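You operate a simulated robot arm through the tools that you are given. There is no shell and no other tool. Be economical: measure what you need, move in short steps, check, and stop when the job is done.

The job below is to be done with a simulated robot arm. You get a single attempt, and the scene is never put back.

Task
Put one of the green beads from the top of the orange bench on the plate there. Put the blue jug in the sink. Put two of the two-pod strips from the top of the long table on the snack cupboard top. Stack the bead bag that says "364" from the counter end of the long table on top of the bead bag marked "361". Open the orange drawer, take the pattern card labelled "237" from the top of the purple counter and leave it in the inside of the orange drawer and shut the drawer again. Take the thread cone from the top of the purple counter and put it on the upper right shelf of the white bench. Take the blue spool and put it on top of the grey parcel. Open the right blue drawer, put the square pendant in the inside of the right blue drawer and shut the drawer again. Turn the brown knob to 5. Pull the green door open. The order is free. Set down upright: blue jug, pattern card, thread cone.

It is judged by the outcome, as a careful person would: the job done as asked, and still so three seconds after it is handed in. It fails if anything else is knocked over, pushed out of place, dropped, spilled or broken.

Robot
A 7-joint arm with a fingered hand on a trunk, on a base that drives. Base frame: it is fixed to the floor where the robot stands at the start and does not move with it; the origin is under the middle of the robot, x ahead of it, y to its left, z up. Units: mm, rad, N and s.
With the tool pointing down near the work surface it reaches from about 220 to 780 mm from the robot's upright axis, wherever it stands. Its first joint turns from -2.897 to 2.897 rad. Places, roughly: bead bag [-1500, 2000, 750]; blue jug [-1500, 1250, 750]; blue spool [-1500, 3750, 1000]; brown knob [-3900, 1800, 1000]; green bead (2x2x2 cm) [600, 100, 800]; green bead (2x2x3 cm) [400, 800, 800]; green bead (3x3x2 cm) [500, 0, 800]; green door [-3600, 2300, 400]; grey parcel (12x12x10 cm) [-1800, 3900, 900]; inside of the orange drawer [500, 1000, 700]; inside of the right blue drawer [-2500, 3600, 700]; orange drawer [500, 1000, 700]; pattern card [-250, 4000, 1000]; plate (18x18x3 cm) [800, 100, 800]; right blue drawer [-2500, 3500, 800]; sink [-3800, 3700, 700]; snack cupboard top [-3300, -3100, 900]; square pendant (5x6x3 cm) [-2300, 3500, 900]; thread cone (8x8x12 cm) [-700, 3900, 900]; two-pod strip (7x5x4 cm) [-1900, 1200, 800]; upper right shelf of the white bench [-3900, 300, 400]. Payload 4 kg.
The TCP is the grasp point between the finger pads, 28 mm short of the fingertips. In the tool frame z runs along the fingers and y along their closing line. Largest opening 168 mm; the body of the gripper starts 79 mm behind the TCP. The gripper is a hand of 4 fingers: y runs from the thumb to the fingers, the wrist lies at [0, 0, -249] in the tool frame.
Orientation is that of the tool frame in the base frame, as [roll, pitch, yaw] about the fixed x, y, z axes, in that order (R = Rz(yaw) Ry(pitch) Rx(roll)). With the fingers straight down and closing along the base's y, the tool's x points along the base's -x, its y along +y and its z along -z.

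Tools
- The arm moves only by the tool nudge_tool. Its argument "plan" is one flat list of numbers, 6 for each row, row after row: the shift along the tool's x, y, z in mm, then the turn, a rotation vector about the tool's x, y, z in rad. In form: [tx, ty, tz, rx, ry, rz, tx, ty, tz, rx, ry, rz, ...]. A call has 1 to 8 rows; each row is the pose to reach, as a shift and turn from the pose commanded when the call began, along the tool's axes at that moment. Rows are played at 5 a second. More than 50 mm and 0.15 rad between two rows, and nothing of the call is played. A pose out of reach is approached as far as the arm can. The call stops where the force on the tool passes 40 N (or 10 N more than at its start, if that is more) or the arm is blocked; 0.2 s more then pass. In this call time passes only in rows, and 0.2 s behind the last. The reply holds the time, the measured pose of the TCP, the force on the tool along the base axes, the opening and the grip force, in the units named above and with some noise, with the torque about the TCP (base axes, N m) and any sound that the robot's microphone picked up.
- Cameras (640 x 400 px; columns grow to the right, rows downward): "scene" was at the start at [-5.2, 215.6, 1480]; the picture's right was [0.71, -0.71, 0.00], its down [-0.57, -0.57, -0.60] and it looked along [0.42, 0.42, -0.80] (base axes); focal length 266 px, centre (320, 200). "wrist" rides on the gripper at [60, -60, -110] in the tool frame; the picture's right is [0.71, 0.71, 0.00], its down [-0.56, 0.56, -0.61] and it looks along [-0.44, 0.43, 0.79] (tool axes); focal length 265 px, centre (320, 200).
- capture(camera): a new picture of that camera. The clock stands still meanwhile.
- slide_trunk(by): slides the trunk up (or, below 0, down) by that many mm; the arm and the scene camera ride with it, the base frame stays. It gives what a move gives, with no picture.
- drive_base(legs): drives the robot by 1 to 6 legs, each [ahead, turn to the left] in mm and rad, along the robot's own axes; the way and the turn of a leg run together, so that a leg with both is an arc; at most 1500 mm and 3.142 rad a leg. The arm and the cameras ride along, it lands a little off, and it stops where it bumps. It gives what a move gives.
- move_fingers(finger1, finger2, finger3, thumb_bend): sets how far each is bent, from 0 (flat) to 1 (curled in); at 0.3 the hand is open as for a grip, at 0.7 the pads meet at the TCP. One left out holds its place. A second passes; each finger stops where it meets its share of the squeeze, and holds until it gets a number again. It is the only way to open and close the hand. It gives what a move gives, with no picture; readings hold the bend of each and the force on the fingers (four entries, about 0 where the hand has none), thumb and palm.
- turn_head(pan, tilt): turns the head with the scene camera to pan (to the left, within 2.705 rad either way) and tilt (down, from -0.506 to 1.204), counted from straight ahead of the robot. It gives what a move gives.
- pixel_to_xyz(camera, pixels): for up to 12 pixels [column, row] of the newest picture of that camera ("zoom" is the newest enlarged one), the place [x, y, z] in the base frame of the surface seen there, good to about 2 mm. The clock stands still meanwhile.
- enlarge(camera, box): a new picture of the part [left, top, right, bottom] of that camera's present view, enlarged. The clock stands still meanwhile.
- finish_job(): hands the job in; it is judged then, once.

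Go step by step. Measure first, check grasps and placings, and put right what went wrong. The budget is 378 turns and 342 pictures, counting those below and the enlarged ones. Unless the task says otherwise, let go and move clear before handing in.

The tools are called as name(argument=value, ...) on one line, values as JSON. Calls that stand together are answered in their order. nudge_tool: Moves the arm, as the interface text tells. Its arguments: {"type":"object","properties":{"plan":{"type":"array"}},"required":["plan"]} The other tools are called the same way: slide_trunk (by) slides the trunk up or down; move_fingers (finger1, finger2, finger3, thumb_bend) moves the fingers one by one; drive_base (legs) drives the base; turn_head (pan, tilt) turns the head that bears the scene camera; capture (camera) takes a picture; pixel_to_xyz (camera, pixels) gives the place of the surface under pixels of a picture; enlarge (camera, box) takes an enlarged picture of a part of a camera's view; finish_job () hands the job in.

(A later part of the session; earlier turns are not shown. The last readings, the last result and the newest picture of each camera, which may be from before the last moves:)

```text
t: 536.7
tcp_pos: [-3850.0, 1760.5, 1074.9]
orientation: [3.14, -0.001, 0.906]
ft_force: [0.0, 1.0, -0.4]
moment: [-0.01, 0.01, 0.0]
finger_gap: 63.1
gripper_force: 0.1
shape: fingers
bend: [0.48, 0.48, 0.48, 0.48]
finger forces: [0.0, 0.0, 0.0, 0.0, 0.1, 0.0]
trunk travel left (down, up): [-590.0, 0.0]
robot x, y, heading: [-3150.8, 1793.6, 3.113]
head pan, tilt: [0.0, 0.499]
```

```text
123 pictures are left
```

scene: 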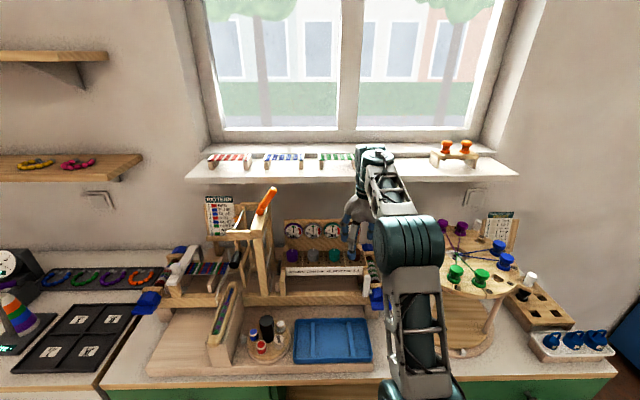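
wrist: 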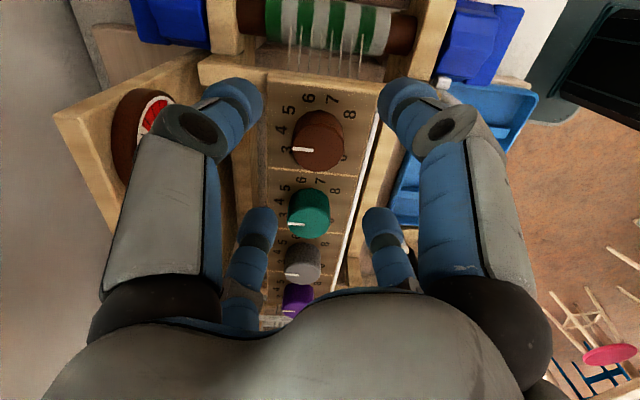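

nudge_tool(plan=[0, 0, 20, 0, 0, 0, 0, 0, 38, 0, 0, 0])

capture(camera="wrist")

```text
t: 537.3
tcp_pos: [-3851.1, 1761.3, 1037.7]
orientation: [3.138, -0.001, 0.906]
ft_force: [0.6, 0.4, -0.7]
moment: [-0.02, 0.01, 0.01]
finger_gap: 63.4
gripper_force: 0.0
shape: fingers
bend: [0.48, 0.48, 0.48, 0.48]
finger forces: [0.0, 0.1, 0.0, 0.1, 0.0, 0.0]
trunk travel left (down, up): [-590.0, 0.0]
robot x, y, heading: [-3147.8, 1796.5, 3.113]
head pan, tilt: [0.0, 0.499]
```

```text
122 pictures are left
```

wrist: 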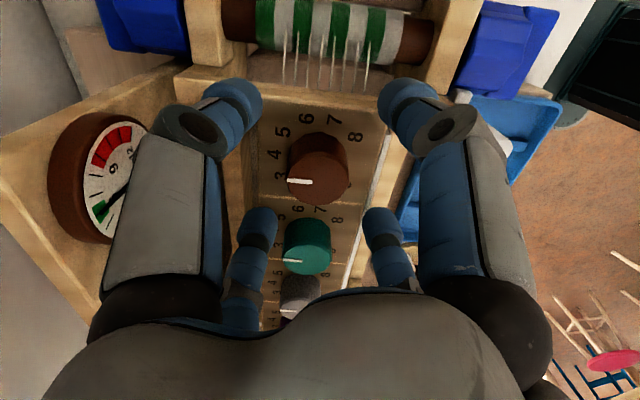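

Centred. Close on the knob.

move_fingers(finger1=0.64, finger2=0.64, finger3=0.64, thumb_bend=0.64)

capture(camera="wrist")

```text
t: 538.3
tcp_pos: [-3850.6, 1760.6, 1035.6]
orientation: [3.138, -0.003, 0.906]
ft_force: [-1.7, 0.0, -1.1]
moment: [0.02, 0.02, -0.02]
finger_gap: 22.1
gripper_force: 5.5
shape: fingers
bend: [0.62, 0.62, 0.61, 0.61]
finger forces: [2.0, 2.1, 2.7, 0.0, 4.4, 0.0]
trunk travel left (down, up): [-590.0, 0.0]
robot x, y, heading: [-3147.0, 1792.4, 3.114]
head pan, tilt: [0.0, 0.499]
```

```text
121 pictures are left
```

wrist: 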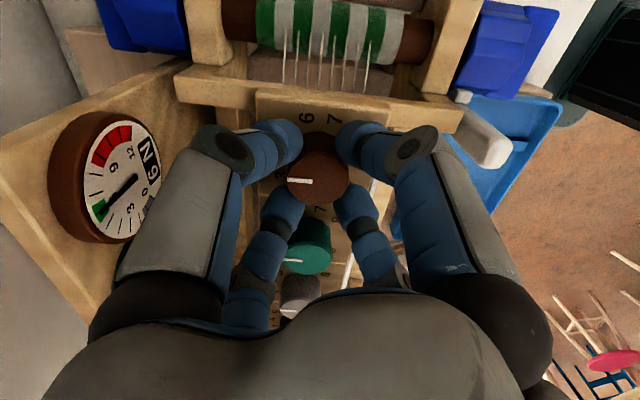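

Increase squeeze slightly and rotate +0.63 rad (clockwise from above).

move_fingers(finger1=0.7, finger2=0.7, finger3=0.7, thumb_bend=0.7)

nudge_tool(plan=[0, 0, 0, 0, 0, 0.13, 0, 0, 0, 0, 0, 0.26, 0, 0, 0, 0, 0, 0.39, 0, 0, 0, 0, 0, 0.52, 0, 0, 0, 0, 0, 0.63])

capture(camera="wrist")

enlarge(camera="scene", box=[280, 210, 390, 280])

```text
t: 539.3
tcp_pos: [-3851.0, 1761.1, 1036.9]
orientation: [3.138, -0.002, 0.905]
ft_force: [-2.3, 0.7, -2.6]
moment: [0.02, 0.01, -0.02]
finger_gap: 20.6
gripper_force: 18.4
shape: fingers
bend: [0.63, 0.62, 0.62, 0.62]
finger forces: [7.7, 7.8, 7.8, 0.0, 13.5, 0.0]
trunk travel left (down, up): [-590.0, 0.0]
robot x, y, heading: [-3146.8, 1794.3, 3.118]
head pan, tilt: [0.0, 0.499]
```

```text
t: 540.5
tcp_pos: [-3851.2, 1760.9, 1037.5]
orientation: [3.137, -0.004, 0.273]
ft_force: [-5.6, 3.3, 0.6]
moment: [0.05, 0.16, 0.01]
finger_gap: 20.5
gripper_force: 19.1
shape: fingers
bend: [0.63, 0.63, 0.62, 0.62]
finger forces: [7.6, 8.1, 8.8, 0.0, 13.9, 0.0]
trunk travel left (down, up): [-590.0, 0.0]
robot x, y, heading: [-3151.3, 1794.9, 3.12]
head pan, tilt: [0.0, 0.499]
```

```text
120 pictures are left
```

wrist: 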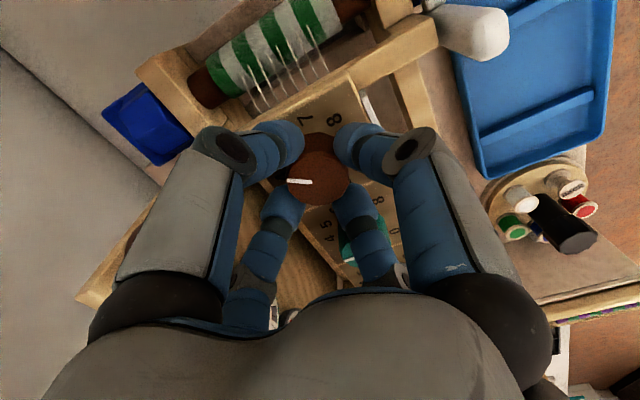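

```text
5.71 times, centred on (335, 245) of scene
```

zoom: 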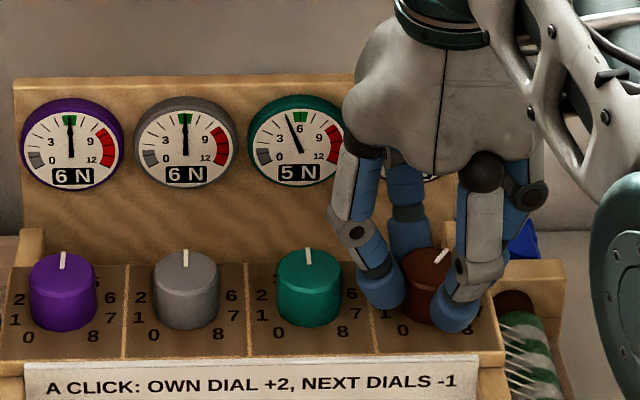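

The teal dial dropped to 5 N, so one click registered. Release, lift, and verify.

move_fingers(finger1=0.5, finger2=0.5, finger3=0.5, thumb_bend=0.5)

nudge_tool(plan=[0, 0, -35, 0, 0, 0, 0, 0, -70, 0, 0, 0])

enlarge(camera="wrist", box=[240, 80, 400, 230])

enlarge(camera="scene", box=[280, 210, 390, 280])

```text
t: 541.5
tcp_pos: [-3849.4, 1759.6, 1036.7]
orientation: [3.139, -0.003, 0.275]
ft_force: [5.0, 4.3, -1.4]
moment: [0.17, -0.09, 0.29]
finger_gap: 57.0
gripper_force: 2.8
shape: fingers
bend: [0.5, 0.52, 0.5, 0.5]
finger forces: [0.0, 6.3, 0.0, 0.1, 0.0, 0.0]
trunk travel left (down, up): [-590.0, 0.0]
robot x, y, heading: [-3147.8, 1794.7, 3.118]
head pan, tilt: [0.0, 0.499]
```

```text
t: 542.1
tcp_pos: [-3849.3, 1759.3, 1106.4]
orientation: [3.14, -0.004, 0.276]
ft_force: [-0.8, -1.0, 1.0]
moment: [-0.01, -0.02, -0.01]
finger_gap: 57.1
gripper_force: 0.1
shape: fingers
bend: [0.5, 0.5, 0.5, 0.5]
finger forces: [0.0, 0.1, 0.0, 0.0, 0.1, 0.0]
trunk travel left (down, up): [-590.0, 0.0]
robot x, y, heading: [-3151.0, 1792.8, 3.123]
head pan, tilt: [0.0, 0.499]
```

```text
2.67 times, centred on (320, 155) of wrist
```

zoom: 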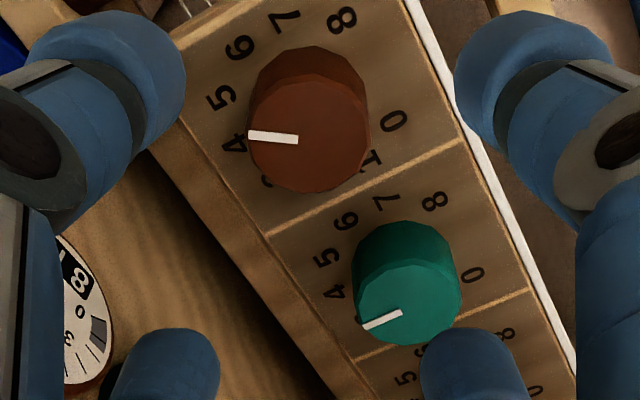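

```text
5.71 times, centred on (335, 245) of scene
```

zoom: 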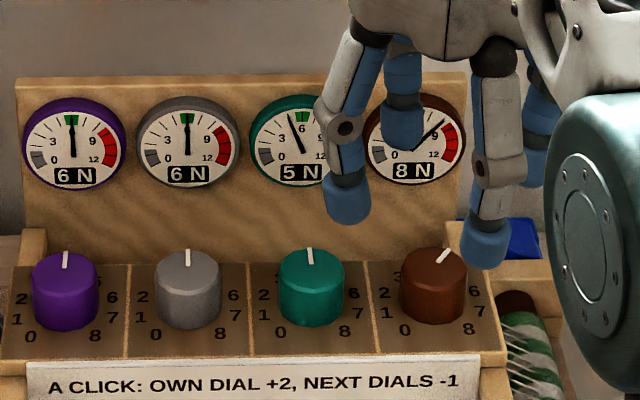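

The pointer now sits on 5 (dial 8 N). Next the two-pod strips: back away and drive round to face the table at y≈1470.

drive_base(legs=[[-300, 0], [0, 1.585], [330, 0], [0, 1.571], [330, 0]])

turn_head(pan=0.0, tilt=0.8)

capture(camera="scene")

```text
t: 555.2
tcp_pos: [-1847.4, 1453.5, 1104.7]
orientation: [3.138, -0.003, -2.895]
ft_force: [-1.0, -0.7, 0.1]
moment: [0.03, 0.0, 0.01]
finger_gap: 56.7
gripper_force: 0.2
shape: fingers
bend: [0.5, 0.5, 0.5, 0.5]
finger forces: [0.0, 0.1, 0.0, 0.0, 0.0, 0.0]
trunk travel left (down, up): [-590.0, 0.0]
robot x, y, heading: [-2546.1, 1438.7, -0.048]
head pan, tilt: [0.0, 0.499]
```

```text
t: 556.0
tcp_pos: [-1846.9, 1452.3, 1105.8]
orientation: [3.139, -0.003, -2.896]
ft_force: [-0.3, 0.3, 0.3]
moment: [-0.01, -0.03, 0.0]
finger_gap: 56.8
gripper_force: 0.0
shape: fingers
bend: [0.5, 0.5, 0.5, 0.5]
finger forces: [0.1, 0.0, 0.1, 0.0, 0.1, 0.0]
trunk travel left (down, up): [-590.0, 0.0]
robot x, y, heading: [-2544.8, 1438.5, -0.053]
head pan, tilt: [0.0, 0.799]
```

```text
116 pictures are left
```

scene: 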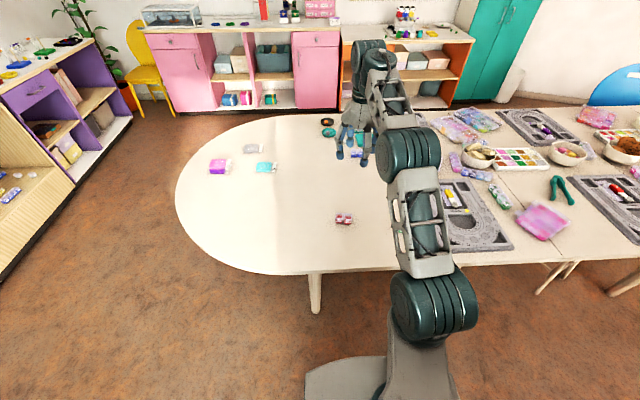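

pixel_to_xyz(camera="scene", pixels=[[340, 218], [348, 219], [344, 222], [344, 216]])

enlarge(camera="scene", box=[320, 200, 370, 235])

capture(camera="wrist")

```text
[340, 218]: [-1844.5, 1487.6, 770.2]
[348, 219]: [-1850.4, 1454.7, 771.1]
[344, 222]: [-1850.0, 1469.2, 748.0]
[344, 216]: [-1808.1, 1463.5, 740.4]
```

```text
11.43 times, centred on (345, 218) of scene
```

zoom: 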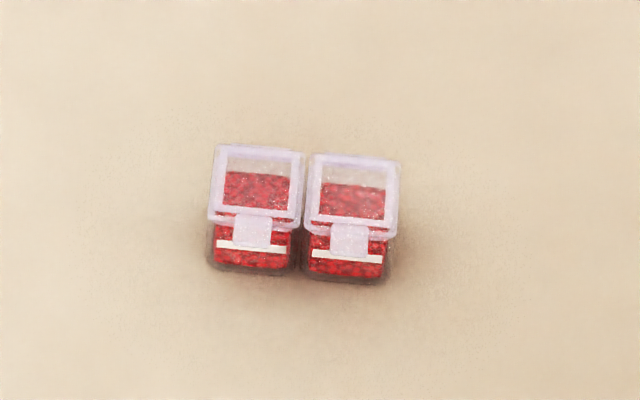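

```text
114 pictures are left
```

wrist: 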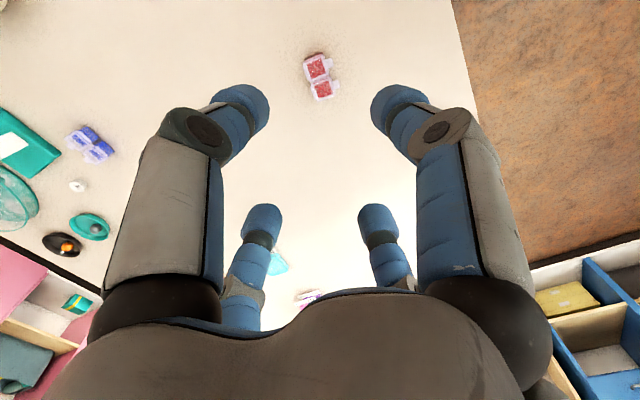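

pixel_to_xyz(camera="wrist", pixels=[[317, 66], [325, 88], [308, 58], [322, 54], [314, 97], [333, 93]])

move_fingers(finger1=0.2, finger2=0.4, finger3=0.2, thumb_bend=0.4)

nudge_tool(plan=[0, 3, 45, 0, 0, 0.1, 0, 6, 90, 0, 0, 0.2, 0, 9, 135, 0, 0, 0.3, 0, 12, 180, 0, 0, 0.4, 0, 15, 215, 0, 0, 0.4])

capture(camera="wrist")

```text
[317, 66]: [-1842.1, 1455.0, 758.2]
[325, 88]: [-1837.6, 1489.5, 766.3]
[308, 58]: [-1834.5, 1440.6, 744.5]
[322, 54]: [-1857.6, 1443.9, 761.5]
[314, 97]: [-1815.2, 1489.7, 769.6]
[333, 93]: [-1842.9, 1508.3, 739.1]
```

```text
t: 557.0
tcp_pos: [-1847.4, 1452.8, 1106.6]
orientation: [3.139, -0.005, -2.894]
ft_force: [-0.2, 0.6, 0.2]
moment: [0.02, -0.01, 0.01]
finger_gap: 114.1
gripper_force: 0.1
shape: fingers
bend: [0.2, 0.4, 0.2, 0.4]
finger forces: [0.0, 0.0, 0.0, 0.0, 0.0, 0.0]
trunk travel left (down, up): [-590.0, 0.0]
robot x, y, heading: [-2544.9, 1436.8, -0.058]
head pan, tilt: [0.0, 0.799]
```

```text
t: 558.2
tcp_pos: [-1851.4, 1467.8, 891.2]
orientation: [3.139, -0.002, 2.986]
ft_force: [0.2, 0.8, 0.3]
moment: [0.01, -0.01, 0.0]
finger_gap: 114.3
gripper_force: 0.1
shape: fingers
bend: [0.2, 0.4, 0.2, 0.4]
finger forces: [0.0, 0.0, 0.1, 0.0, 0.1, 0.0]
trunk travel left (down, up): [-590.0, 0.0]
robot x, y, heading: [-2549.6, 1443.6, -0.058]
head pan, tilt: [0.0, 0.799]
```

```text
113 pictures are left
```

wrist: 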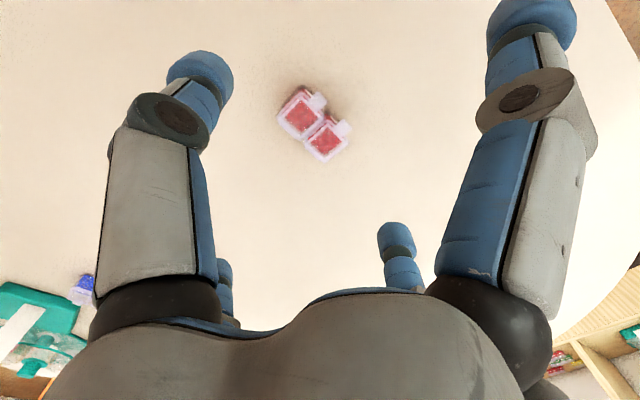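

pixel_to_xyz(camera="wrist", pixels=[[302, 118], [326, 140], [282, 117], [322, 158], [345, 140], [302, 88], [313, 128]])

```text
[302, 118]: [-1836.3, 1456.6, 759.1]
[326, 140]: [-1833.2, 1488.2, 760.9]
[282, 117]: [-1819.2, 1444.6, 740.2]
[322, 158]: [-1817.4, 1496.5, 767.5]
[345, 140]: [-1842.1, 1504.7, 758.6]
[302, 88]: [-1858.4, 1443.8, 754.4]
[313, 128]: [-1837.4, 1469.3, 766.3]
```

Strip centre ≈ (-1836,1472). Move over and lower.

nudge_tool(plan=[-14, 6, 30, 0, 0, 0, -14, 6, 60, 0, 0, 0, -14, 6, 90, 0, 0, 0, -14, 6, 108, 0, 0, 0])

capture(camera="wrist")

```text
t: 559.2
tcp_pos: [-1837.7, 1472.2, 781.4]
orientation: [3.14, -0.003, 2.987]
ft_force: [-0.1, 0.6, 0.2]
moment: [0.03, 0.0, -0.03]
finger_gap: 114.2
gripper_force: 0.1
shape: fingers
bend: [0.2, 0.4, 0.2, 0.4]
finger forces: [0.0, 0.0, 0.0, 0.0, 0.0, 0.0]
trunk travel left (down, up): [-590.0, 0.0]
robot x, y, heading: [-2545.5, 1440.9, -0.053]
head pan, tilt: [0.0, 0.799]
```

```text
112 pictures are left
```

wrist: 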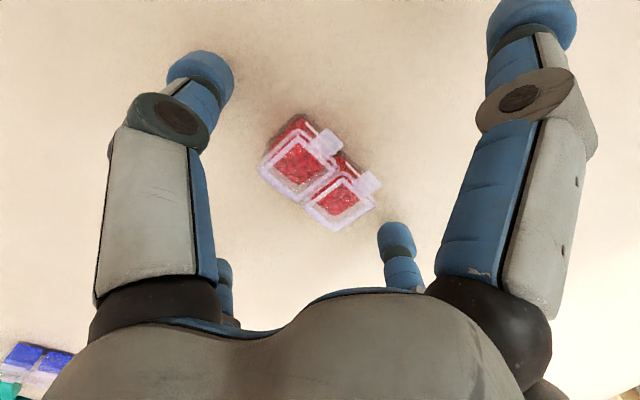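

move_fingers(finger2=0.64, thumb_bend=0.64)

nudge_tool(plan=[0, 0, -15, 0, 0, 0, 0, 0, -40, 0, 0, 0])

capture(camera="wrist")

```text
t: 560.2
tcp_pos: [-1836.2, 1473.0, 781.7]
orientation: [3.14, -0.002, 2.987]
ft_force: [0.7, -0.7, 0.1]
moment: [0.0, -0.01, -0.03]
finger_gap: 97.8
gripper_force: 10.1
shape: fingers
bend: [0.2, 0.54, 0.2, 0.58]
finger forces: [0.0, 10.0, 0.1, 0.0, 10.3, 0.0]
trunk travel left (down, up): [-590.0, 0.0]
robot x, y, heading: [-2545.2, 1438.5, -0.057]
head pan, tilt: [0.0, 0.799]
```

```text
t: 560.8
tcp_pos: [-1839.0, 1472.7, 823.3]
orientation: [-3.142, -0.005, 2.988]
ft_force: [-0.6, 0.7, -1.3]
moment: [-0.03, -0.04, 0.02]
finger_gap: 97.7
gripper_force: 9.4
shape: fingers
bend: [0.2, 0.54, 0.2, 0.58]
finger forces: [0.1, 10.0, 0.1, 0.1, 10.0, 0.0]
trunk travel left (down, up): [-590.0, 0.0]
robot x, y, heading: [-2547.1, 1440.9, -0.059]
head pan, tilt: [0.0, 0.799]
```

```text
111 pictures are left
```

wrist: 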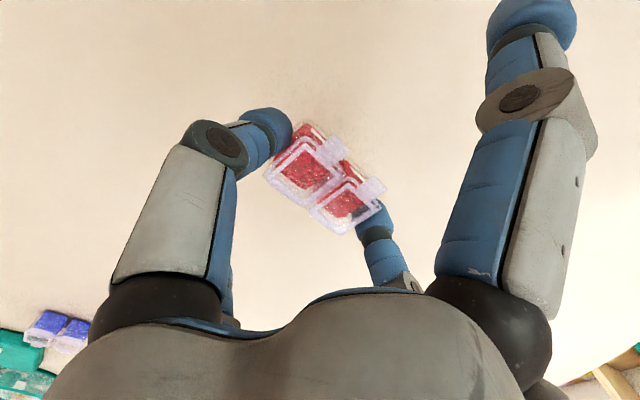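

Strip held (10 N each). Raise, back up to mid-aisle, face −y and look.

nudge_tool(plan=[0, 0, -45, 0, 0, 0, 0, 0, -90, 0, 0, 0, 0, 0, -135, 0, 0, 0, 0, 0, -180, 0, 0, 0, 0, 0, -220, 0, 0, 0])

drive_base(legs=[[-230, 0], [0, -1.514]])

turn_head(pan=0.0, tilt=0.35)

capture(camera="scene")

```text
t: 562.0
tcp_pos: [-1837.3, 1470.9, 1044.4]
orientation: [-3.141, -0.004, 2.987]
ft_force: [-0.1, 0.3, -0.2]
moment: [-0.04, 0.0, 0.01]
finger_gap: 97.7
gripper_force: 9.6
shape: fingers
bend: [0.2, 0.54, 0.2, 0.58]
finger forces: [0.1, 9.9, 0.0, 0.1, 10.0, 0.0]
trunk travel left (down, up): [-590.0, 0.0]
robot x, y, heading: [-2548.6, 1443.8, -0.05]
head pan, tilt: [0.0, 0.799]
```

```text
t: 567.4
tcp_pos: [-2705.6, 747.5, 1043.7]
orientation: [3.141, -0.003, 1.472]
ft_force: [-0.6, 0.2, -0.1]
moment: [-0.01, -0.03, 0.0]
finger_gap: 97.8
gripper_force: 9.9
shape: fingers
bend: [0.2, 0.54, 0.2, 0.58]
finger forces: [0.1, 9.8, 0.0, 0.1, 9.8, 0.0]
trunk travel left (down, up): [-590.0, 0.0]
robot x, y, heading: [-2773.1, 1455.2, -1.567]
head pan, tilt: [0.0, 0.799]
```

```text
t: 568.3
tcp_pos: [-2706.1, 746.4, 1044.5]
orientation: [3.139, -0.004, 1.472]
ft_force: [-0.1, -0.2, -0.8]
moment: [0.0, 0.0, -0.02]
finger_gap: 97.7
gripper_force: 10.1
shape: fingers
bend: [0.2, 0.54, 0.2, 0.58]
finger forces: [0.0, 9.8, 0.0, 0.1, 9.7, 0.0]
trunk travel left (down, up): [-590.0, 0.0]
robot x, y, heading: [-2774.0, 1452.1, -1.569]
head pan, tilt: [0.0, 0.351]
```

```text
110 pictures are left
```

scene: 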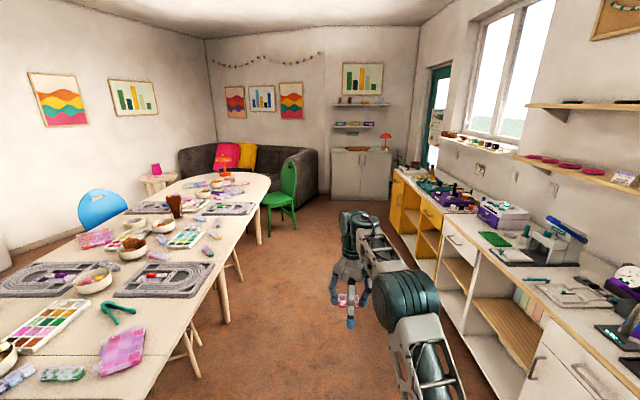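

pixel_to_xyz(camera="scene", pixels=[[340, 155], [380, 155], [335, 195], [385, 200], [285, 230], [295, 170], [222, 290], [390, 145], [400, 175], [360, 128], [300, 190], [360, 150]])

enlarge(camera="scene", box=[310, 90, 430, 215])

```text
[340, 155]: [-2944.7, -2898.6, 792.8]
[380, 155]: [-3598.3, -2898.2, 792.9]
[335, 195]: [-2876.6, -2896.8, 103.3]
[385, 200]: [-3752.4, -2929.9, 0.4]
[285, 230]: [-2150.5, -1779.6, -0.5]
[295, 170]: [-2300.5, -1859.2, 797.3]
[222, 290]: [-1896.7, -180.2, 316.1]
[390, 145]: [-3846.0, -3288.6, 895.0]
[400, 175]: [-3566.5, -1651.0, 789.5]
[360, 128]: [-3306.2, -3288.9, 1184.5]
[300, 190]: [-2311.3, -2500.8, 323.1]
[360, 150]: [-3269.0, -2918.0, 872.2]
```

```text
3.20 times, centred on (370, 152) of scene
```

zoom: 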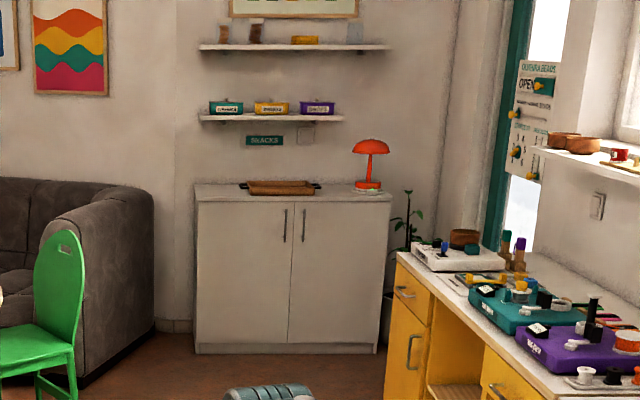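

Cupboard front y≈-2898, top z≈872, x −2830…−3700. Drive down the aisle to about (-3050,-2200).

drive_base(legs=[[0, -0.078], [1220, 0], [1220, 0], [1220, 0], [0, 0.078]])

turn_head(pan=0.0, tilt=0.6)

capture(camera="scene")

```text
t: 587.0
tcp_pos: [-2886.5, -2908.6, 1044.7]
orientation: [3.141, -0.004, 1.528]
ft_force: [0.8, 0.6, -0.9]
moment: [0.03, 0.01, 0.01]
finger_gap: 97.5
gripper_force: 9.9
shape: fingers
bend: [0.2, 0.54, 0.2, 0.58]
finger forces: [0.0, 9.9, 0.1, 0.0, 9.8, 0.1]
trunk travel left (down, up): [-590.0, 0.0]
robot x, y, heading: [-2999.0, -2205.8, -1.513]
head pan, tilt: [0.0, 0.351]
```

```text
t: 587.8
tcp_pos: [-2887.0, -2909.7, 1043.2]
orientation: [3.14, -0.004, 1.53]
ft_force: [-0.2, -0.1, -0.2]
moment: [0.02, -0.01, 0.0]
finger_gap: 98.0
gripper_force: 9.9
shape: fingers
bend: [0.2, 0.54, 0.2, 0.58]
finger forces: [0.0, 9.8, 0.0, 0.0, 9.8, 0.0]
trunk travel left (down, up): [-590.0, 0.0]
robot x, y, heading: [-2993.3, -2210.6, -1.508]
head pan, tilt: [0.0, 0.6]
```

```text
108 pictures are left
```

scene: 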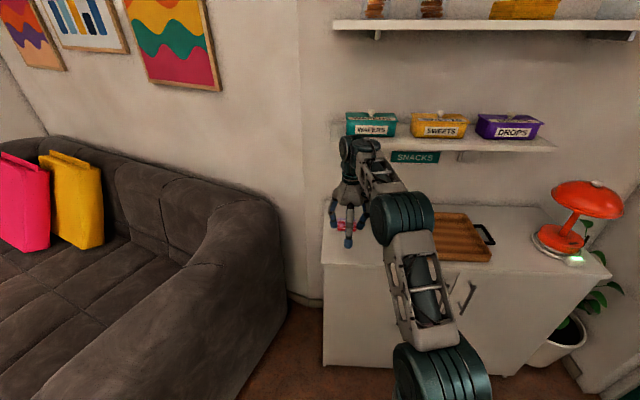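

pixel_to_xyz(camera="scene", pixels=[[330, 205], [325, 255], [365, 255], [440, 225], [485, 250], [520, 250], [350, 140], [500, 145], [540, 210], [440, 130]])

capture(camera="wrist")

```text
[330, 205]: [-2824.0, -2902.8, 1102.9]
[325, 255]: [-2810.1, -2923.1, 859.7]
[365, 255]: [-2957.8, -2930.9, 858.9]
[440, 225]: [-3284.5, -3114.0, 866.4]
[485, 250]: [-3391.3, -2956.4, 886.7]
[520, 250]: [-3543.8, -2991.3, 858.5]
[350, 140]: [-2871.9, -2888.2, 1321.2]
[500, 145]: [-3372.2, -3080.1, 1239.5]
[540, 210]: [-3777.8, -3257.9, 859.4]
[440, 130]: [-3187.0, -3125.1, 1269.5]
```

```text
107 pictures are left
```

wrist: 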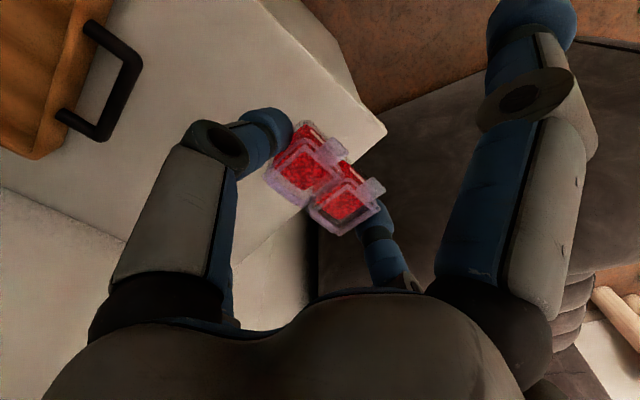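

pixel_to_xyz(camera="wrist", pixels=[[125, 75], [110, 130], [95, 30], [60, 150], [200, 60], [240, 30], [380, 125], [200, 230]])

```text
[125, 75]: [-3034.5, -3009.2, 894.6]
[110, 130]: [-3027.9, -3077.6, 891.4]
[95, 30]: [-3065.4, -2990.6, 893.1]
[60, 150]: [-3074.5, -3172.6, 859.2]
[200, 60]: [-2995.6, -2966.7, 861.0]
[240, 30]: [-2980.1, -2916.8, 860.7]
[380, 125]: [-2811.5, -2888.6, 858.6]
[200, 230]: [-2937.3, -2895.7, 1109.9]
```

Free area x −2800…−3020. Lower to z≈924, drive in 120 mm, then place at about (-2900,-3045).

nudge_tool(plan=[0, 0, 45, 0, 0, 0, 0, -5, 90, 0, 0, 0, 0, -10, 120, 0, 0, 0])

drive_base(legs=[[120, 0]])

capture(camera="scene")

```text
t: 588.6
tcp_pos: [-2897.1, -2908.8, 925.4]
orientation: [3.14, -0.004, 1.53]
ft_force: [-1.6, -0.8, -0.4]
moment: [-0.03, 0.03, 0.0]
finger_gap: 97.7
gripper_force: 10.1
shape: fingers
bend: [0.2, 0.54, 0.2, 0.58]
finger forces: [0.1, 9.8, 0.1, 0.0, 9.7, 0.0]
trunk travel left (down, up): [-590.0, 0.0]
robot x, y, heading: [-2997.7, -2208.3, -1.514]
head pan, tilt: [0.0, 0.6]
```

```text
t: 589.9
tcp_pos: [-2890.9, -3028.2, 923.5]
orientation: [3.141, -0.003, 1.528]
ft_force: [-0.9, -0.5, -0.8]
moment: [0.07, 0.01, 0.01]
finger_gap: 97.3
gripper_force: 10.0
shape: fingers
bend: [0.2, 0.54, 0.2, 0.58]
finger forces: [0.0, 9.8, 0.0, 0.0, 9.8, 0.1]
trunk travel left (down, up): [-590.0, 0.0]
robot x, y, heading: [-2989.2, -2325.6, -1.517]
head pan, tilt: [0.0, 0.6]
```

```text
106 pictures are left
```

scene: 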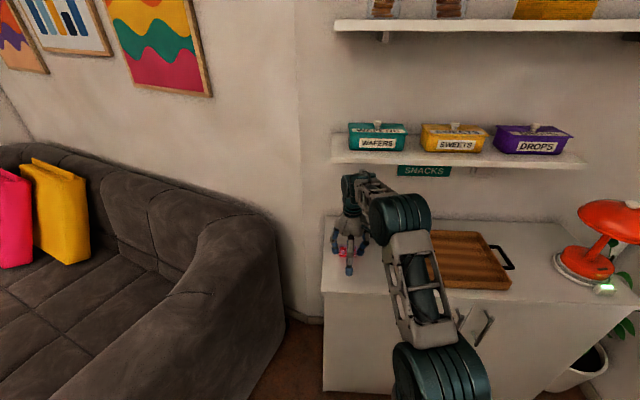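

Lower to the top here.

nudge_tool(plan=[-8, 0, 12, 0, 0, 0, -8, 0, 19, 0, 0, 0, -8, 0, 22, 0, 0, 0])

nudge_tool(plan=[0, 0, 2, 0, 0, 0])

```text
t: 590.6
tcp_pos: [-2891.0, -3033.5, 901.9]
orientation: [-3.141, -0.005, 1.529]
ft_force: [-0.8, 0.2, -0.7]
moment: [0.0, 0.0, -0.02]
finger_gap: 97.6
gripper_force: 9.7
shape: fingers
bend: [0.2, 0.54, 0.2, 0.58]
finger forces: [0.0, 9.8, 0.0, 0.0, 9.8, 0.0]
trunk travel left (down, up): [-590.0, 0.0]
robot x, y, heading: [-2988.7, -2327.4, -1.514]
head pan, tilt: [0.0, 0.6]
```

```text
t: 591.0
tcp_pos: [-2892.6, -3034.9, 901.3]
orientation: [3.14, -0.003, 1.529]
ft_force: [0.3, -0.2, 3.9]
moment: [0.0, -0.18, 0.02]
finger_gap: 97.5
gripper_force: 10.7
shape: fingers
bend: [0.2, 0.54, 0.2, 0.58]
finger forces: [0.0, 10.3, 0.1, 0.0, 10.0, 0.1]
trunk travel left (down, up): [-590.0, 0.0]
robot x, y, heading: [-2987.6, -2324.4, -1.512]
head pan, tilt: [0.0, 0.6]
```

Contact. Release, rise slightly, and retreat by backing the base.

move_fingers(finger2=0.4, thumb_bend=0.42)

nudge_tool(plan=[0, 0, -22, 0, 0, 0, 0, 0, -45, 0, 0, 0])

drive_base(legs=[[-200, 0]])

enlarge(camera="scene", box=[310, 180, 430, 280])

```text
t: 592.0
tcp_pos: [-2891.4, -3035.2, 899.7]
orientation: [3.139, -0.003, 1.529]
ft_force: [0.0, 0.8, 0.1]
moment: [-0.01, 0.02, 0.0]
finger_gap: 111.9
gripper_force: 0.1
shape: fingers
bend: [0.2, 0.4, 0.2, 0.42]
finger forces: [0.0, 0.0, 0.0, 0.1, 0.0, 0.1]
trunk travel left (down, up): [-590.0, 0.0]
robot x, y, heading: [-2990.4, -2327.6, -1.514]
head pan, tilt: [0.0, 0.6]
```

```text
t: 592.6
tcp_pos: [-2891.1, -3034.9, 944.5]
orientation: [3.139, -0.004, 1.528]
ft_force: [0.1, -0.2, 0.8]
moment: [0.0, 0.02, 0.02]
finger_gap: 112.0
gripper_force: 0.0
shape: fingers
bend: [0.2, 0.4, 0.2, 0.42]
finger forces: [0.0, 0.0, 0.0, 0.1, 0.0, 0.0]
trunk travel left (down, up): [-590.0, 0.0]
robot x, y, heading: [-2985.3, -2328.3, -1.513]
head pan, tilt: [0.0, 0.6]
```

```text
t: 594.2
tcp_pos: [-2904.3, -2835.5, 943.3]
orientation: [3.14, -0.002, 1.526]
ft_force: [0.2, -0.6, 0.6]
moment: [0.01, 0.01, 0.04]
finger_gap: 112.2
gripper_force: 0.1
shape: fingers
bend: [0.2, 0.4, 0.2, 0.42]
finger forces: [0.0, 0.0, 0.0, 0.0, 0.1, 0.0]
trunk travel left (down, up): [-590.0, 0.0]
robot x, y, heading: [-3001.7, -2130.9, -1.517]
head pan, tilt: [0.0, 0.6]
```

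```text
4.00 times, centred on (370, 230) of scene
```

zoom: 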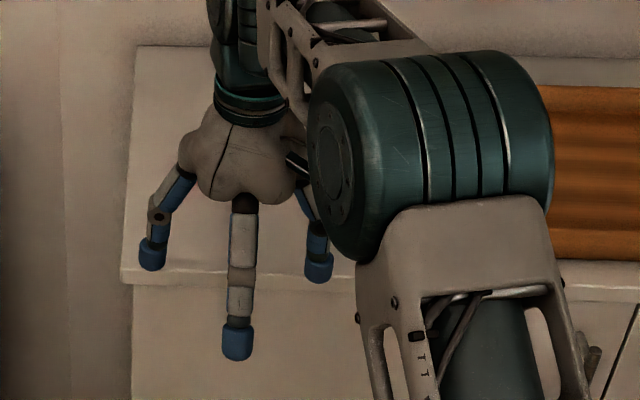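

Now go back for the green strip at (-1900,1267).

drive_base(legs=[[0, 3.014], [1137, 0], [1137, 0], [1137, 0], [0, -1.497], [140, 0]])

turn_head(pan=0.0, tilt=0.8)

capture(camera="scene")

capture(camera="wrist")

```text
t: 622.4
tcp_pos: [-1862.1, 1333.6, 943.3]
orientation: [-3.141, -0.005, 3.052]
ft_force: [-1.3, -0.6, 0.0]
moment: [-0.03, -0.01, 0.01]
finger_gap: 112.0
gripper_force: 0.2
shape: fingers
bend: [0.2, 0.4, 0.2, 0.42]
finger forces: [0.0, 0.0, 0.0, 0.0, 0.0, 0.0]
trunk travel left (down, up): [-590.0, 0.0]
robot x, y, heading: [-2568.7, 1265.2, 0.013]
head pan, tilt: [0.0, 0.6]
```

```text
t: 623.1
tcp_pos: [-1860.4, 1333.3, 943.6]
orientation: [3.14, -0.003, 3.053]
ft_force: [-0.1, -0.1, 0.0]
moment: [-0.01, -0.01, 0.04]
finger_gap: 112.1
gripper_force: 0.0
shape: fingers
bend: [0.2, 0.4, 0.2, 0.42]
finger forces: [0.1, 0.0, 0.0, 0.1, 0.0, 0.0]
trunk travel left (down, up): [-590.0, 0.0]
robot x, y, heading: [-2573.3, 1264.1, 0.015]
head pan, tilt: [0.0, 0.799]
```

```text
104 pictures are left
```

scene: 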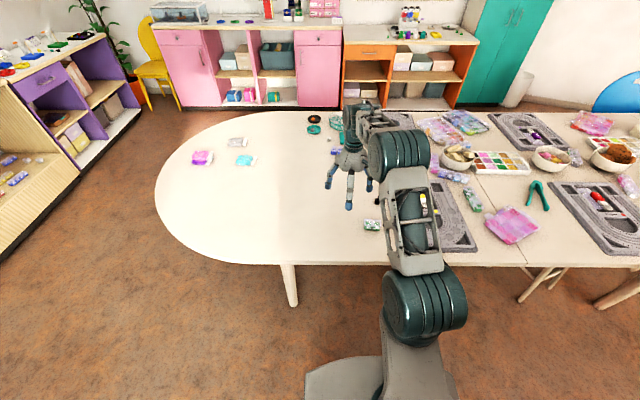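

```text
103 pictures are left
```

wrist: 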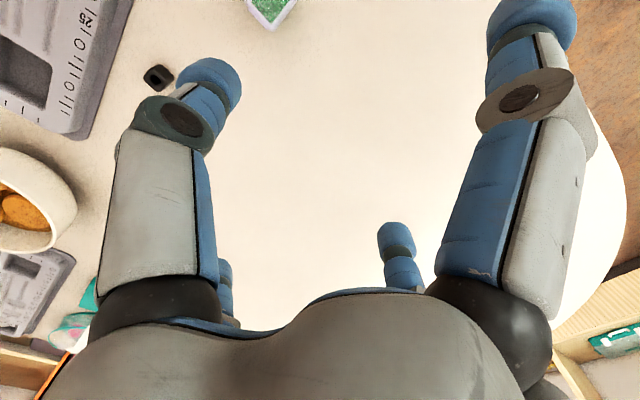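

nudge_tool(plan=[12, -27, 18, 0, 0, 0, 24, -54, 36, 0, 0, 0, 33, -76, 53, 0, 0, 0])

capture(camera="wrist")

```text
t: 623.9
tcp_pos: [-1900.3, 1260.2, 891.4]
orientation: [3.141, -0.002, 3.056]
ft_force: [0.3, -0.2, 0.6]
moment: [0.04, -0.02, -0.01]
finger_gap: 112.1
gripper_force: 0.1
shape: fingers
bend: [0.2, 0.4, 0.2, 0.42]
finger forces: [0.0, 0.0, 0.0, 0.0, 0.0, 0.0]
trunk travel left (down, up): [-590.0, 0.0]
robot x, y, heading: [-2574.8, 1265.5, 0.01]
head pan, tilt: [0.0, 0.799]
```

```text
102 pictures are left
```

wrist: 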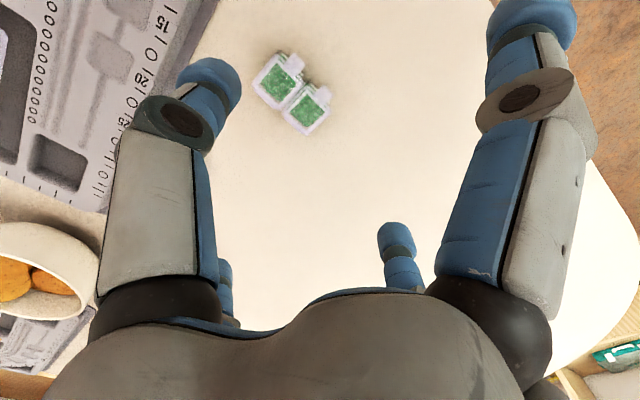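

pixel_to_xyz(camera="wrist", pixels=[[278, 83], [305, 109], [290, 97], [255, 85], [305, 133], [330, 100], [280, 55]])

```text
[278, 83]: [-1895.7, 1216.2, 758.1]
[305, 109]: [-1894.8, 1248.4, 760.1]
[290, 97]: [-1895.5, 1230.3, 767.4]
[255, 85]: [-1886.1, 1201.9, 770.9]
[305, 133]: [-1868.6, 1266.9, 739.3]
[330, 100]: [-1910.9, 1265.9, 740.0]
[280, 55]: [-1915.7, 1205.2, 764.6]
```

pixel_to_xyz(camera="wrist", pixels=[[195, 30], [170, 70], [120, 150], [205, 5]])

nudge_tool(plan=[-4, -14, 25, 0, 0, -0.04, -8, -28, 50, 0, 0, -0.085, -8, -28, 75, 0, 0, -0.085])

capture(camera="wrist")

```text
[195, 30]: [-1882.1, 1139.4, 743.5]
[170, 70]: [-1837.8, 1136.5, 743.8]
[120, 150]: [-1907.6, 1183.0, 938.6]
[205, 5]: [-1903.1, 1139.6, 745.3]
```

```text
t: 624.7
tcp_pos: [-1893.5, 1232.0, 815.6]
orientation: [3.141, -0.006, 3.139]
ft_force: [0.7, 0.4, 0.5]
moment: [-0.02, -0.01, 0.05]
finger_gap: 112.0
gripper_force: 0.1
shape: fingers
bend: [0.2, 0.4, 0.2, 0.42]
finger forces: [0.0, 0.0, 0.0, 0.0, 0.1, 0.1]
trunk travel left (down, up): [-590.0, 0.0]
robot x, y, heading: [-2572.2, 1264.8, 0.009]
head pan, tilt: [0.0, 0.799]
```

```text
101 pictures are left
```

wrist: 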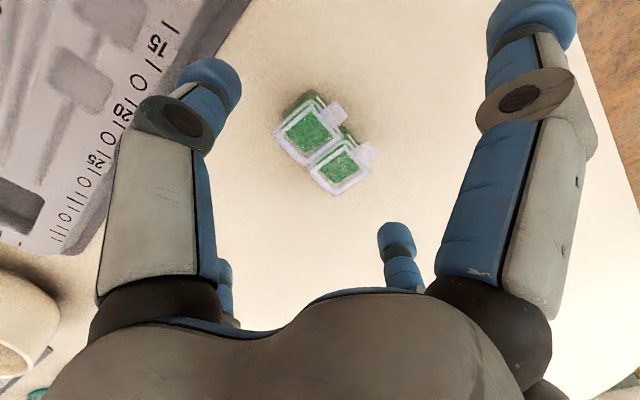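

nudge_tool(plan=[0, 0, 20, 0, 0, 0, 0, 0, 34, 0, 0, 0])

move_fingers(finger2=0.64, thumb_bend=0.64)

nudge_tool(plan=[0, 0, -15, 0, 0, 0, 0, 0, -40, 0, 0, 0])

capture(camera="wrist")

```text
t: 625.3
tcp_pos: [-1896.2, 1231.8, 781.8]
orientation: [3.139, -0.005, 3.139]
ft_force: [0.5, 0.6, -0.1]
moment: [-0.02, 0.03, 0.01]
finger_gap: 112.0
gripper_force: 0.1
shape: fingers
bend: [0.2, 0.4, 0.2, 0.42]
finger forces: [0.0, 0.0, 0.0, 0.1, 0.0, 0.0]
trunk travel left (down, up): [-590.0, 0.0]
robot x, y, heading: [-2572.7, 1263.3, 0.012]
head pan, tilt: [0.0, 0.799]
```

```text
t: 626.3
tcp_pos: [-1895.1, 1232.4, 781.9]
orientation: [3.141, -0.004, 3.141]
ft_force: [0.7, 0.3, 0.8]
moment: [0.03, 0.03, -0.05]
finger_gap: 97.9
gripper_force: 10.4
shape: fingers
bend: [0.2, 0.53, 0.2, 0.58]
finger forces: [0.0, 9.9, 0.1, 0.0, 10.2, 0.0]
trunk travel left (down, up): [-590.0, 0.0]
robot x, y, heading: [-2571.8, 1266.5, 0.013]
head pan, tilt: [0.0, 0.799]
```

```text
t: 626.9
tcp_pos: [-1895.5, 1231.5, 821.7]
orientation: [3.139, -0.007, 3.141]
ft_force: [-0.7, -0.4, -1.0]
moment: [0.02, 0.01, -0.01]
finger_gap: 97.6
gripper_force: 9.6
shape: fingers
bend: [0.2, 0.53, 0.2, 0.58]
finger forces: [0.0, 9.9, 0.0, 0.0, 9.8, 0.0]
trunk travel left (down, up): [-590.0, 0.0]
robot x, y, heading: [-2572.8, 1265.8, 0.005]
head pan, tilt: [0.0, 0.799]
```

```text
100 pictures are left
```

wrist: 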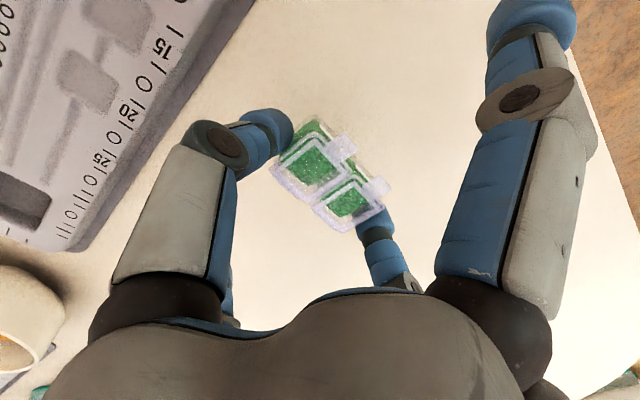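

nudge_tool(plan=[0, 0, -45, 0, 0, 0, 0, 0, -90, 0, 0, 0, 0, 0, -135, 0, 0, 0, 0, 0, -178, 0, 0, 0])

drive_base(legs=[[-200, 0], [0, -1.61], [1150, 0], [1150, 0], [1140, 0], [0, 0.026]])

turn_head(pan=0.0, tilt=0.65)

capture(camera="scene")

capture(camera="wrist")

```text
t: 627.9
tcp_pos: [-1893.9, 1232.0, 1002.1]
orientation: [3.138, -0.006, 3.14]
ft_force: [0.0, 0.6, -0.7]
moment: [-0.04, 0.0, 0.02]
finger_gap: 97.9
gripper_force: 9.6
shape: fingers
bend: [0.2, 0.53, 0.2, 0.58]
finger forces: [0.0, 9.8, 0.0, 0.1, 9.7, 0.0]
trunk travel left (down, up): [-590.0, 0.0]
robot x, y, heading: [-2572.4, 1267.7, 0.009]
head pan, tilt: [0.0, 0.799]
```

```text
t: 649.8
tcp_pos: [-2822.9, -2801.1, 1001.1]
orientation: [-3.14, -0.004, 1.585]
ft_force: [0.0, -0.1, -0.2]
moment: [-0.02, 0.04, 0.0]
finger_gap: 97.7
gripper_force: 9.5
shape: fingers
bend: [0.2, 0.53, 0.2, 0.58]
finger forces: [0.0, 9.8, 0.0, 0.0, 9.7, 0.0]
trunk travel left (down, up): [-590.0, 0.0]
robot x, y, heading: [-2799.8, -2124.4, -1.542]
head pan, tilt: [0.0, 0.799]
```

```text
t: 650.5
tcp_pos: [-2822.8, -2800.9, 1001.0]
orientation: [3.139, -0.004, 1.584]
ft_force: [1.2, -0.6, -0.1]
moment: [0.0, 0.02, 0.01]
finger_gap: 97.4
gripper_force: 9.8
shape: fingers
bend: [0.2, 0.53, 0.2, 0.58]
finger forces: [0.0, 9.7, 0.0, 0.1, 9.6, 0.1]
trunk travel left (down, up): [-590.0, 0.0]
robot x, y, heading: [-2802.9, -2122.3, -1.544]
head pan, tilt: [0.0, 0.649]
```

```text
99 pictures are left
```

scene: 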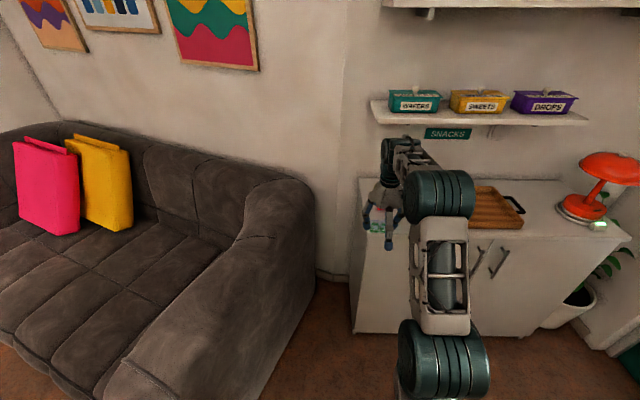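

```text
98 pictures are left
```

wrist: 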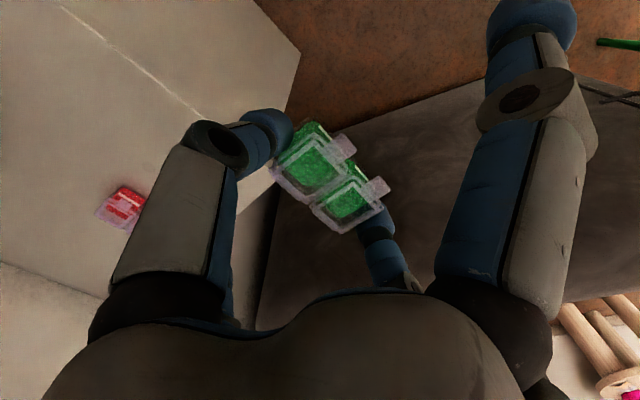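

Red strip is in place at (125,205). Shift left in x, lower, and drive 145 mm ahead.

nudge_tool(plan=[0, -40, 20, 0, 0, 0, 0, -76, 45, 0, 0, 0, 0, -76, 77, 0, 0, 0])

drive_base(legs=[[143, 0]])

capture(camera="wrist")

```text
t: 651.3
tcp_pos: [-2900.2, -2800.6, 923.7]
orientation: [3.14, -0.004, 1.585]
ft_force: [-0.3, 0.2, 0.0]
moment: [-0.02, 0.0, 0.0]
finger_gap: 97.5
gripper_force: 10.1
shape: fingers
bend: [0.2, 0.53, 0.2, 0.58]
finger forces: [0.1, 9.7, 0.0, 0.0, 9.7, 0.0]
trunk travel left (down, up): [-590.0, 0.0]
robot x, y, heading: [-2798.3, -2124.2, -1.54]
head pan, tilt: [0.0, 0.649]
```

```text
t: 652.7
tcp_pos: [-2895.1, -2945.7, 923.1]
orientation: [3.139, -0.005, 1.583]
ft_force: [0.7, 0.1, -0.3]
moment: [-0.01, 0.0, 0.0]
finger_gap: 97.5
gripper_force: 10.2
shape: fingers
bend: [0.2, 0.53, 0.2, 0.58]
finger forces: [0.0, 9.7, 0.0, 0.0, 9.8, 0.1]
trunk travel left (down, up): [-590.0, 0.0]
robot x, y, heading: [-2798.4, -2263.2, -1.543]
head pan, tilt: [0.0, 0.649]
```

```text
97 pictures are left
```

wrist: 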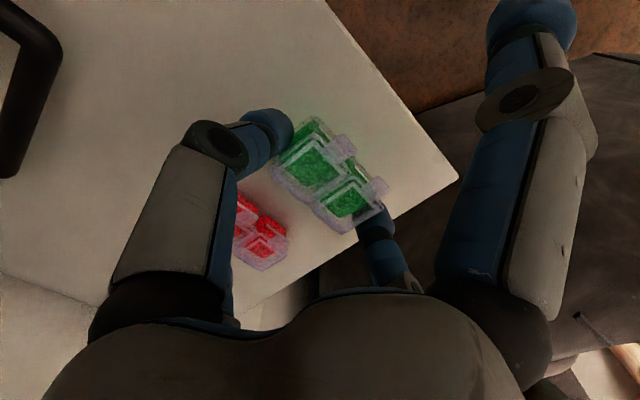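

f3 could touch the red strip when lowering; flatten it first, then lower.

move_fingers(finger3=0.0)

nudge_tool(plan=[0, 0, 12, 0, 0, 0, 0, 0, 19, 0, 0, 0, 0, 0, 23, 0, 0, 0])

```text
t: 653.7
tcp_pos: [-2895.2, -2944.4, 925.2]
orientation: [3.141, -0.005, 1.584]
ft_force: [-0.7, -0.7, -0.1]
moment: [0.0, 0.03, 0.01]
finger_gap: 97.4
gripper_force: 9.4
shape: fingers
bend: [0.2, 0.53, 0.0, 0.58]
finger forces: [0.0, 9.7, 0.1, 0.0, 9.7, 0.0]
trunk travel left (down, up): [-590.0, 0.0]
robot x, y, heading: [-2797.6, -2267.4, -1.542]
head pan, tilt: [0.0, 0.649]
```

```text
t: 654.5
tcp_pos: [-2895.4, -2944.8, 902.6]
orientation: [3.14, -0.003, 1.584]
ft_force: [-0.8, -0.3, 0.3]
moment: [0.04, 0.0, -0.02]
finger_gap: 97.5
gripper_force: 9.6
shape: fingers
bend: [0.2, 0.53, 0.0, 0.58]
finger forces: [0.0, 9.7, 0.1, 0.1, 9.7, 0.0]
trunk travel left (down, up): [-590.0, 0.0]
robot x, y, heading: [-2795.7, -2265.7, -1.541]
head pan, tilt: [0.0, 0.649]
```

nudge_tool(plan=[0, 0, 2, 0, 0, 0])

move_fingers(finger2=0.42, thumb_bend=0.44)

nudge_tool(plan=[0, 0, -25, 0, 0, 0, 0, 0, -60, 0, 0, 0, 20, 0, -95, 0, 0, 0, 60, 0, -110, 0, 0, 0, 100, 0, -110, 0, 0, 0])

drive_base(legs=[[-150, 0]])

enlarge(camera="scene", box=[330, 130, 490, 260])

```text
t: 654.9
tcp_pos: [-2896.6, -2945.2, 901.0]
orientation: [3.14, -0.004, 1.586]
ft_force: [-0.9, 1.2, 6.1]
moment: [0.07, -0.23, 0.05]
finger_gap: 97.4
gripper_force: 10.4
shape: fingers
bend: [0.2, 0.53, 0.0, 0.58]
finger forces: [0.0, 9.9, 0.0, 0.1, 10.6, 0.1]
trunk travel left (down, up): [-590.0, 0.0]
robot x, y, heading: [-2794.4, -2269.6, -1.545]
head pan, tilt: [0.0, 0.649]
```

```text
t: 655.9
tcp_pos: [-2895.6, -2945.3, 900.3]
orientation: [3.141, -0.002, 1.585]
ft_force: [-0.2, -0.2, 0.3]
moment: [0.02, 0.01, -0.02]
finger_gap: 109.9
gripper_force: 0.0
shape: fingers
bend: [0.2, 0.42, 0.0, 0.44]
finger forces: [0.1, 0.0, 0.1, 0.1, 0.0, 0.0]
trunk travel left (down, up): [-590.0, 0.0]
robot x, y, heading: [-2796.1, -2270.2, -1.543]
head pan, tilt: [0.0, 0.649]
```

```text
t: 657.1
tcp_pos: [-2897.7, -2846.5, 1011.3]
orientation: [3.139, -0.002, 1.585]
ft_force: [0.0, -0.2, 0.2]
moment: [-0.02, 0.0, -0.02]
finger_gap: 109.8
gripper_force: 0.1
shape: fingers
bend: [0.2, 0.42, 0.0, 0.44]
finger forces: [0.1, 0.0, 0.0, 0.0, 0.0, 0.1]
trunk travel left (down, up): [-590.0, 0.0]
robot x, y, heading: [-2797.6, -2267.0, -1.545]
head pan, tilt: [0.0, 0.649]
```

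```text
t: 658.5
tcp_pos: [-2900.3, -2697.9, 1012.0]
orientation: [3.139, -0.004, 1.589]
ft_force: [0.4, -0.6, -0.3]
moment: [-0.05, -0.02, 0.03]
finger_gap: 110.0
gripper_force: 0.0
shape: fingers
bend: [0.2, 0.42, 0.0, 0.44]
finger forces: [0.0, 0.1, 0.0, 0.1, 0.1, 0.0]
trunk travel left (down, up): [-590.0, 0.0]
robot x, y, heading: [-2801.4, -2120.0, -1.541]
head pan, tilt: [0.0, 0.649]
```

```text
3.08 times, centred on (410, 195) of scene
```

zoom: 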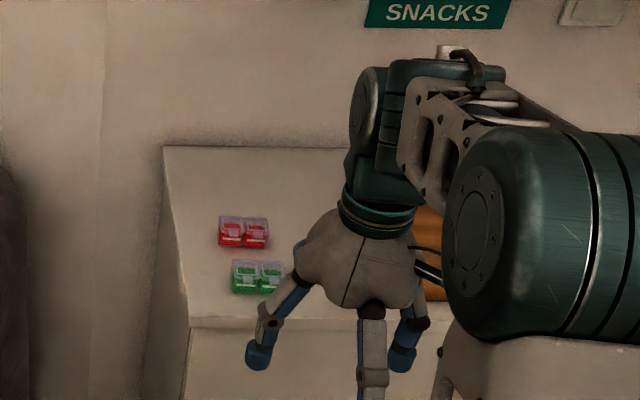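

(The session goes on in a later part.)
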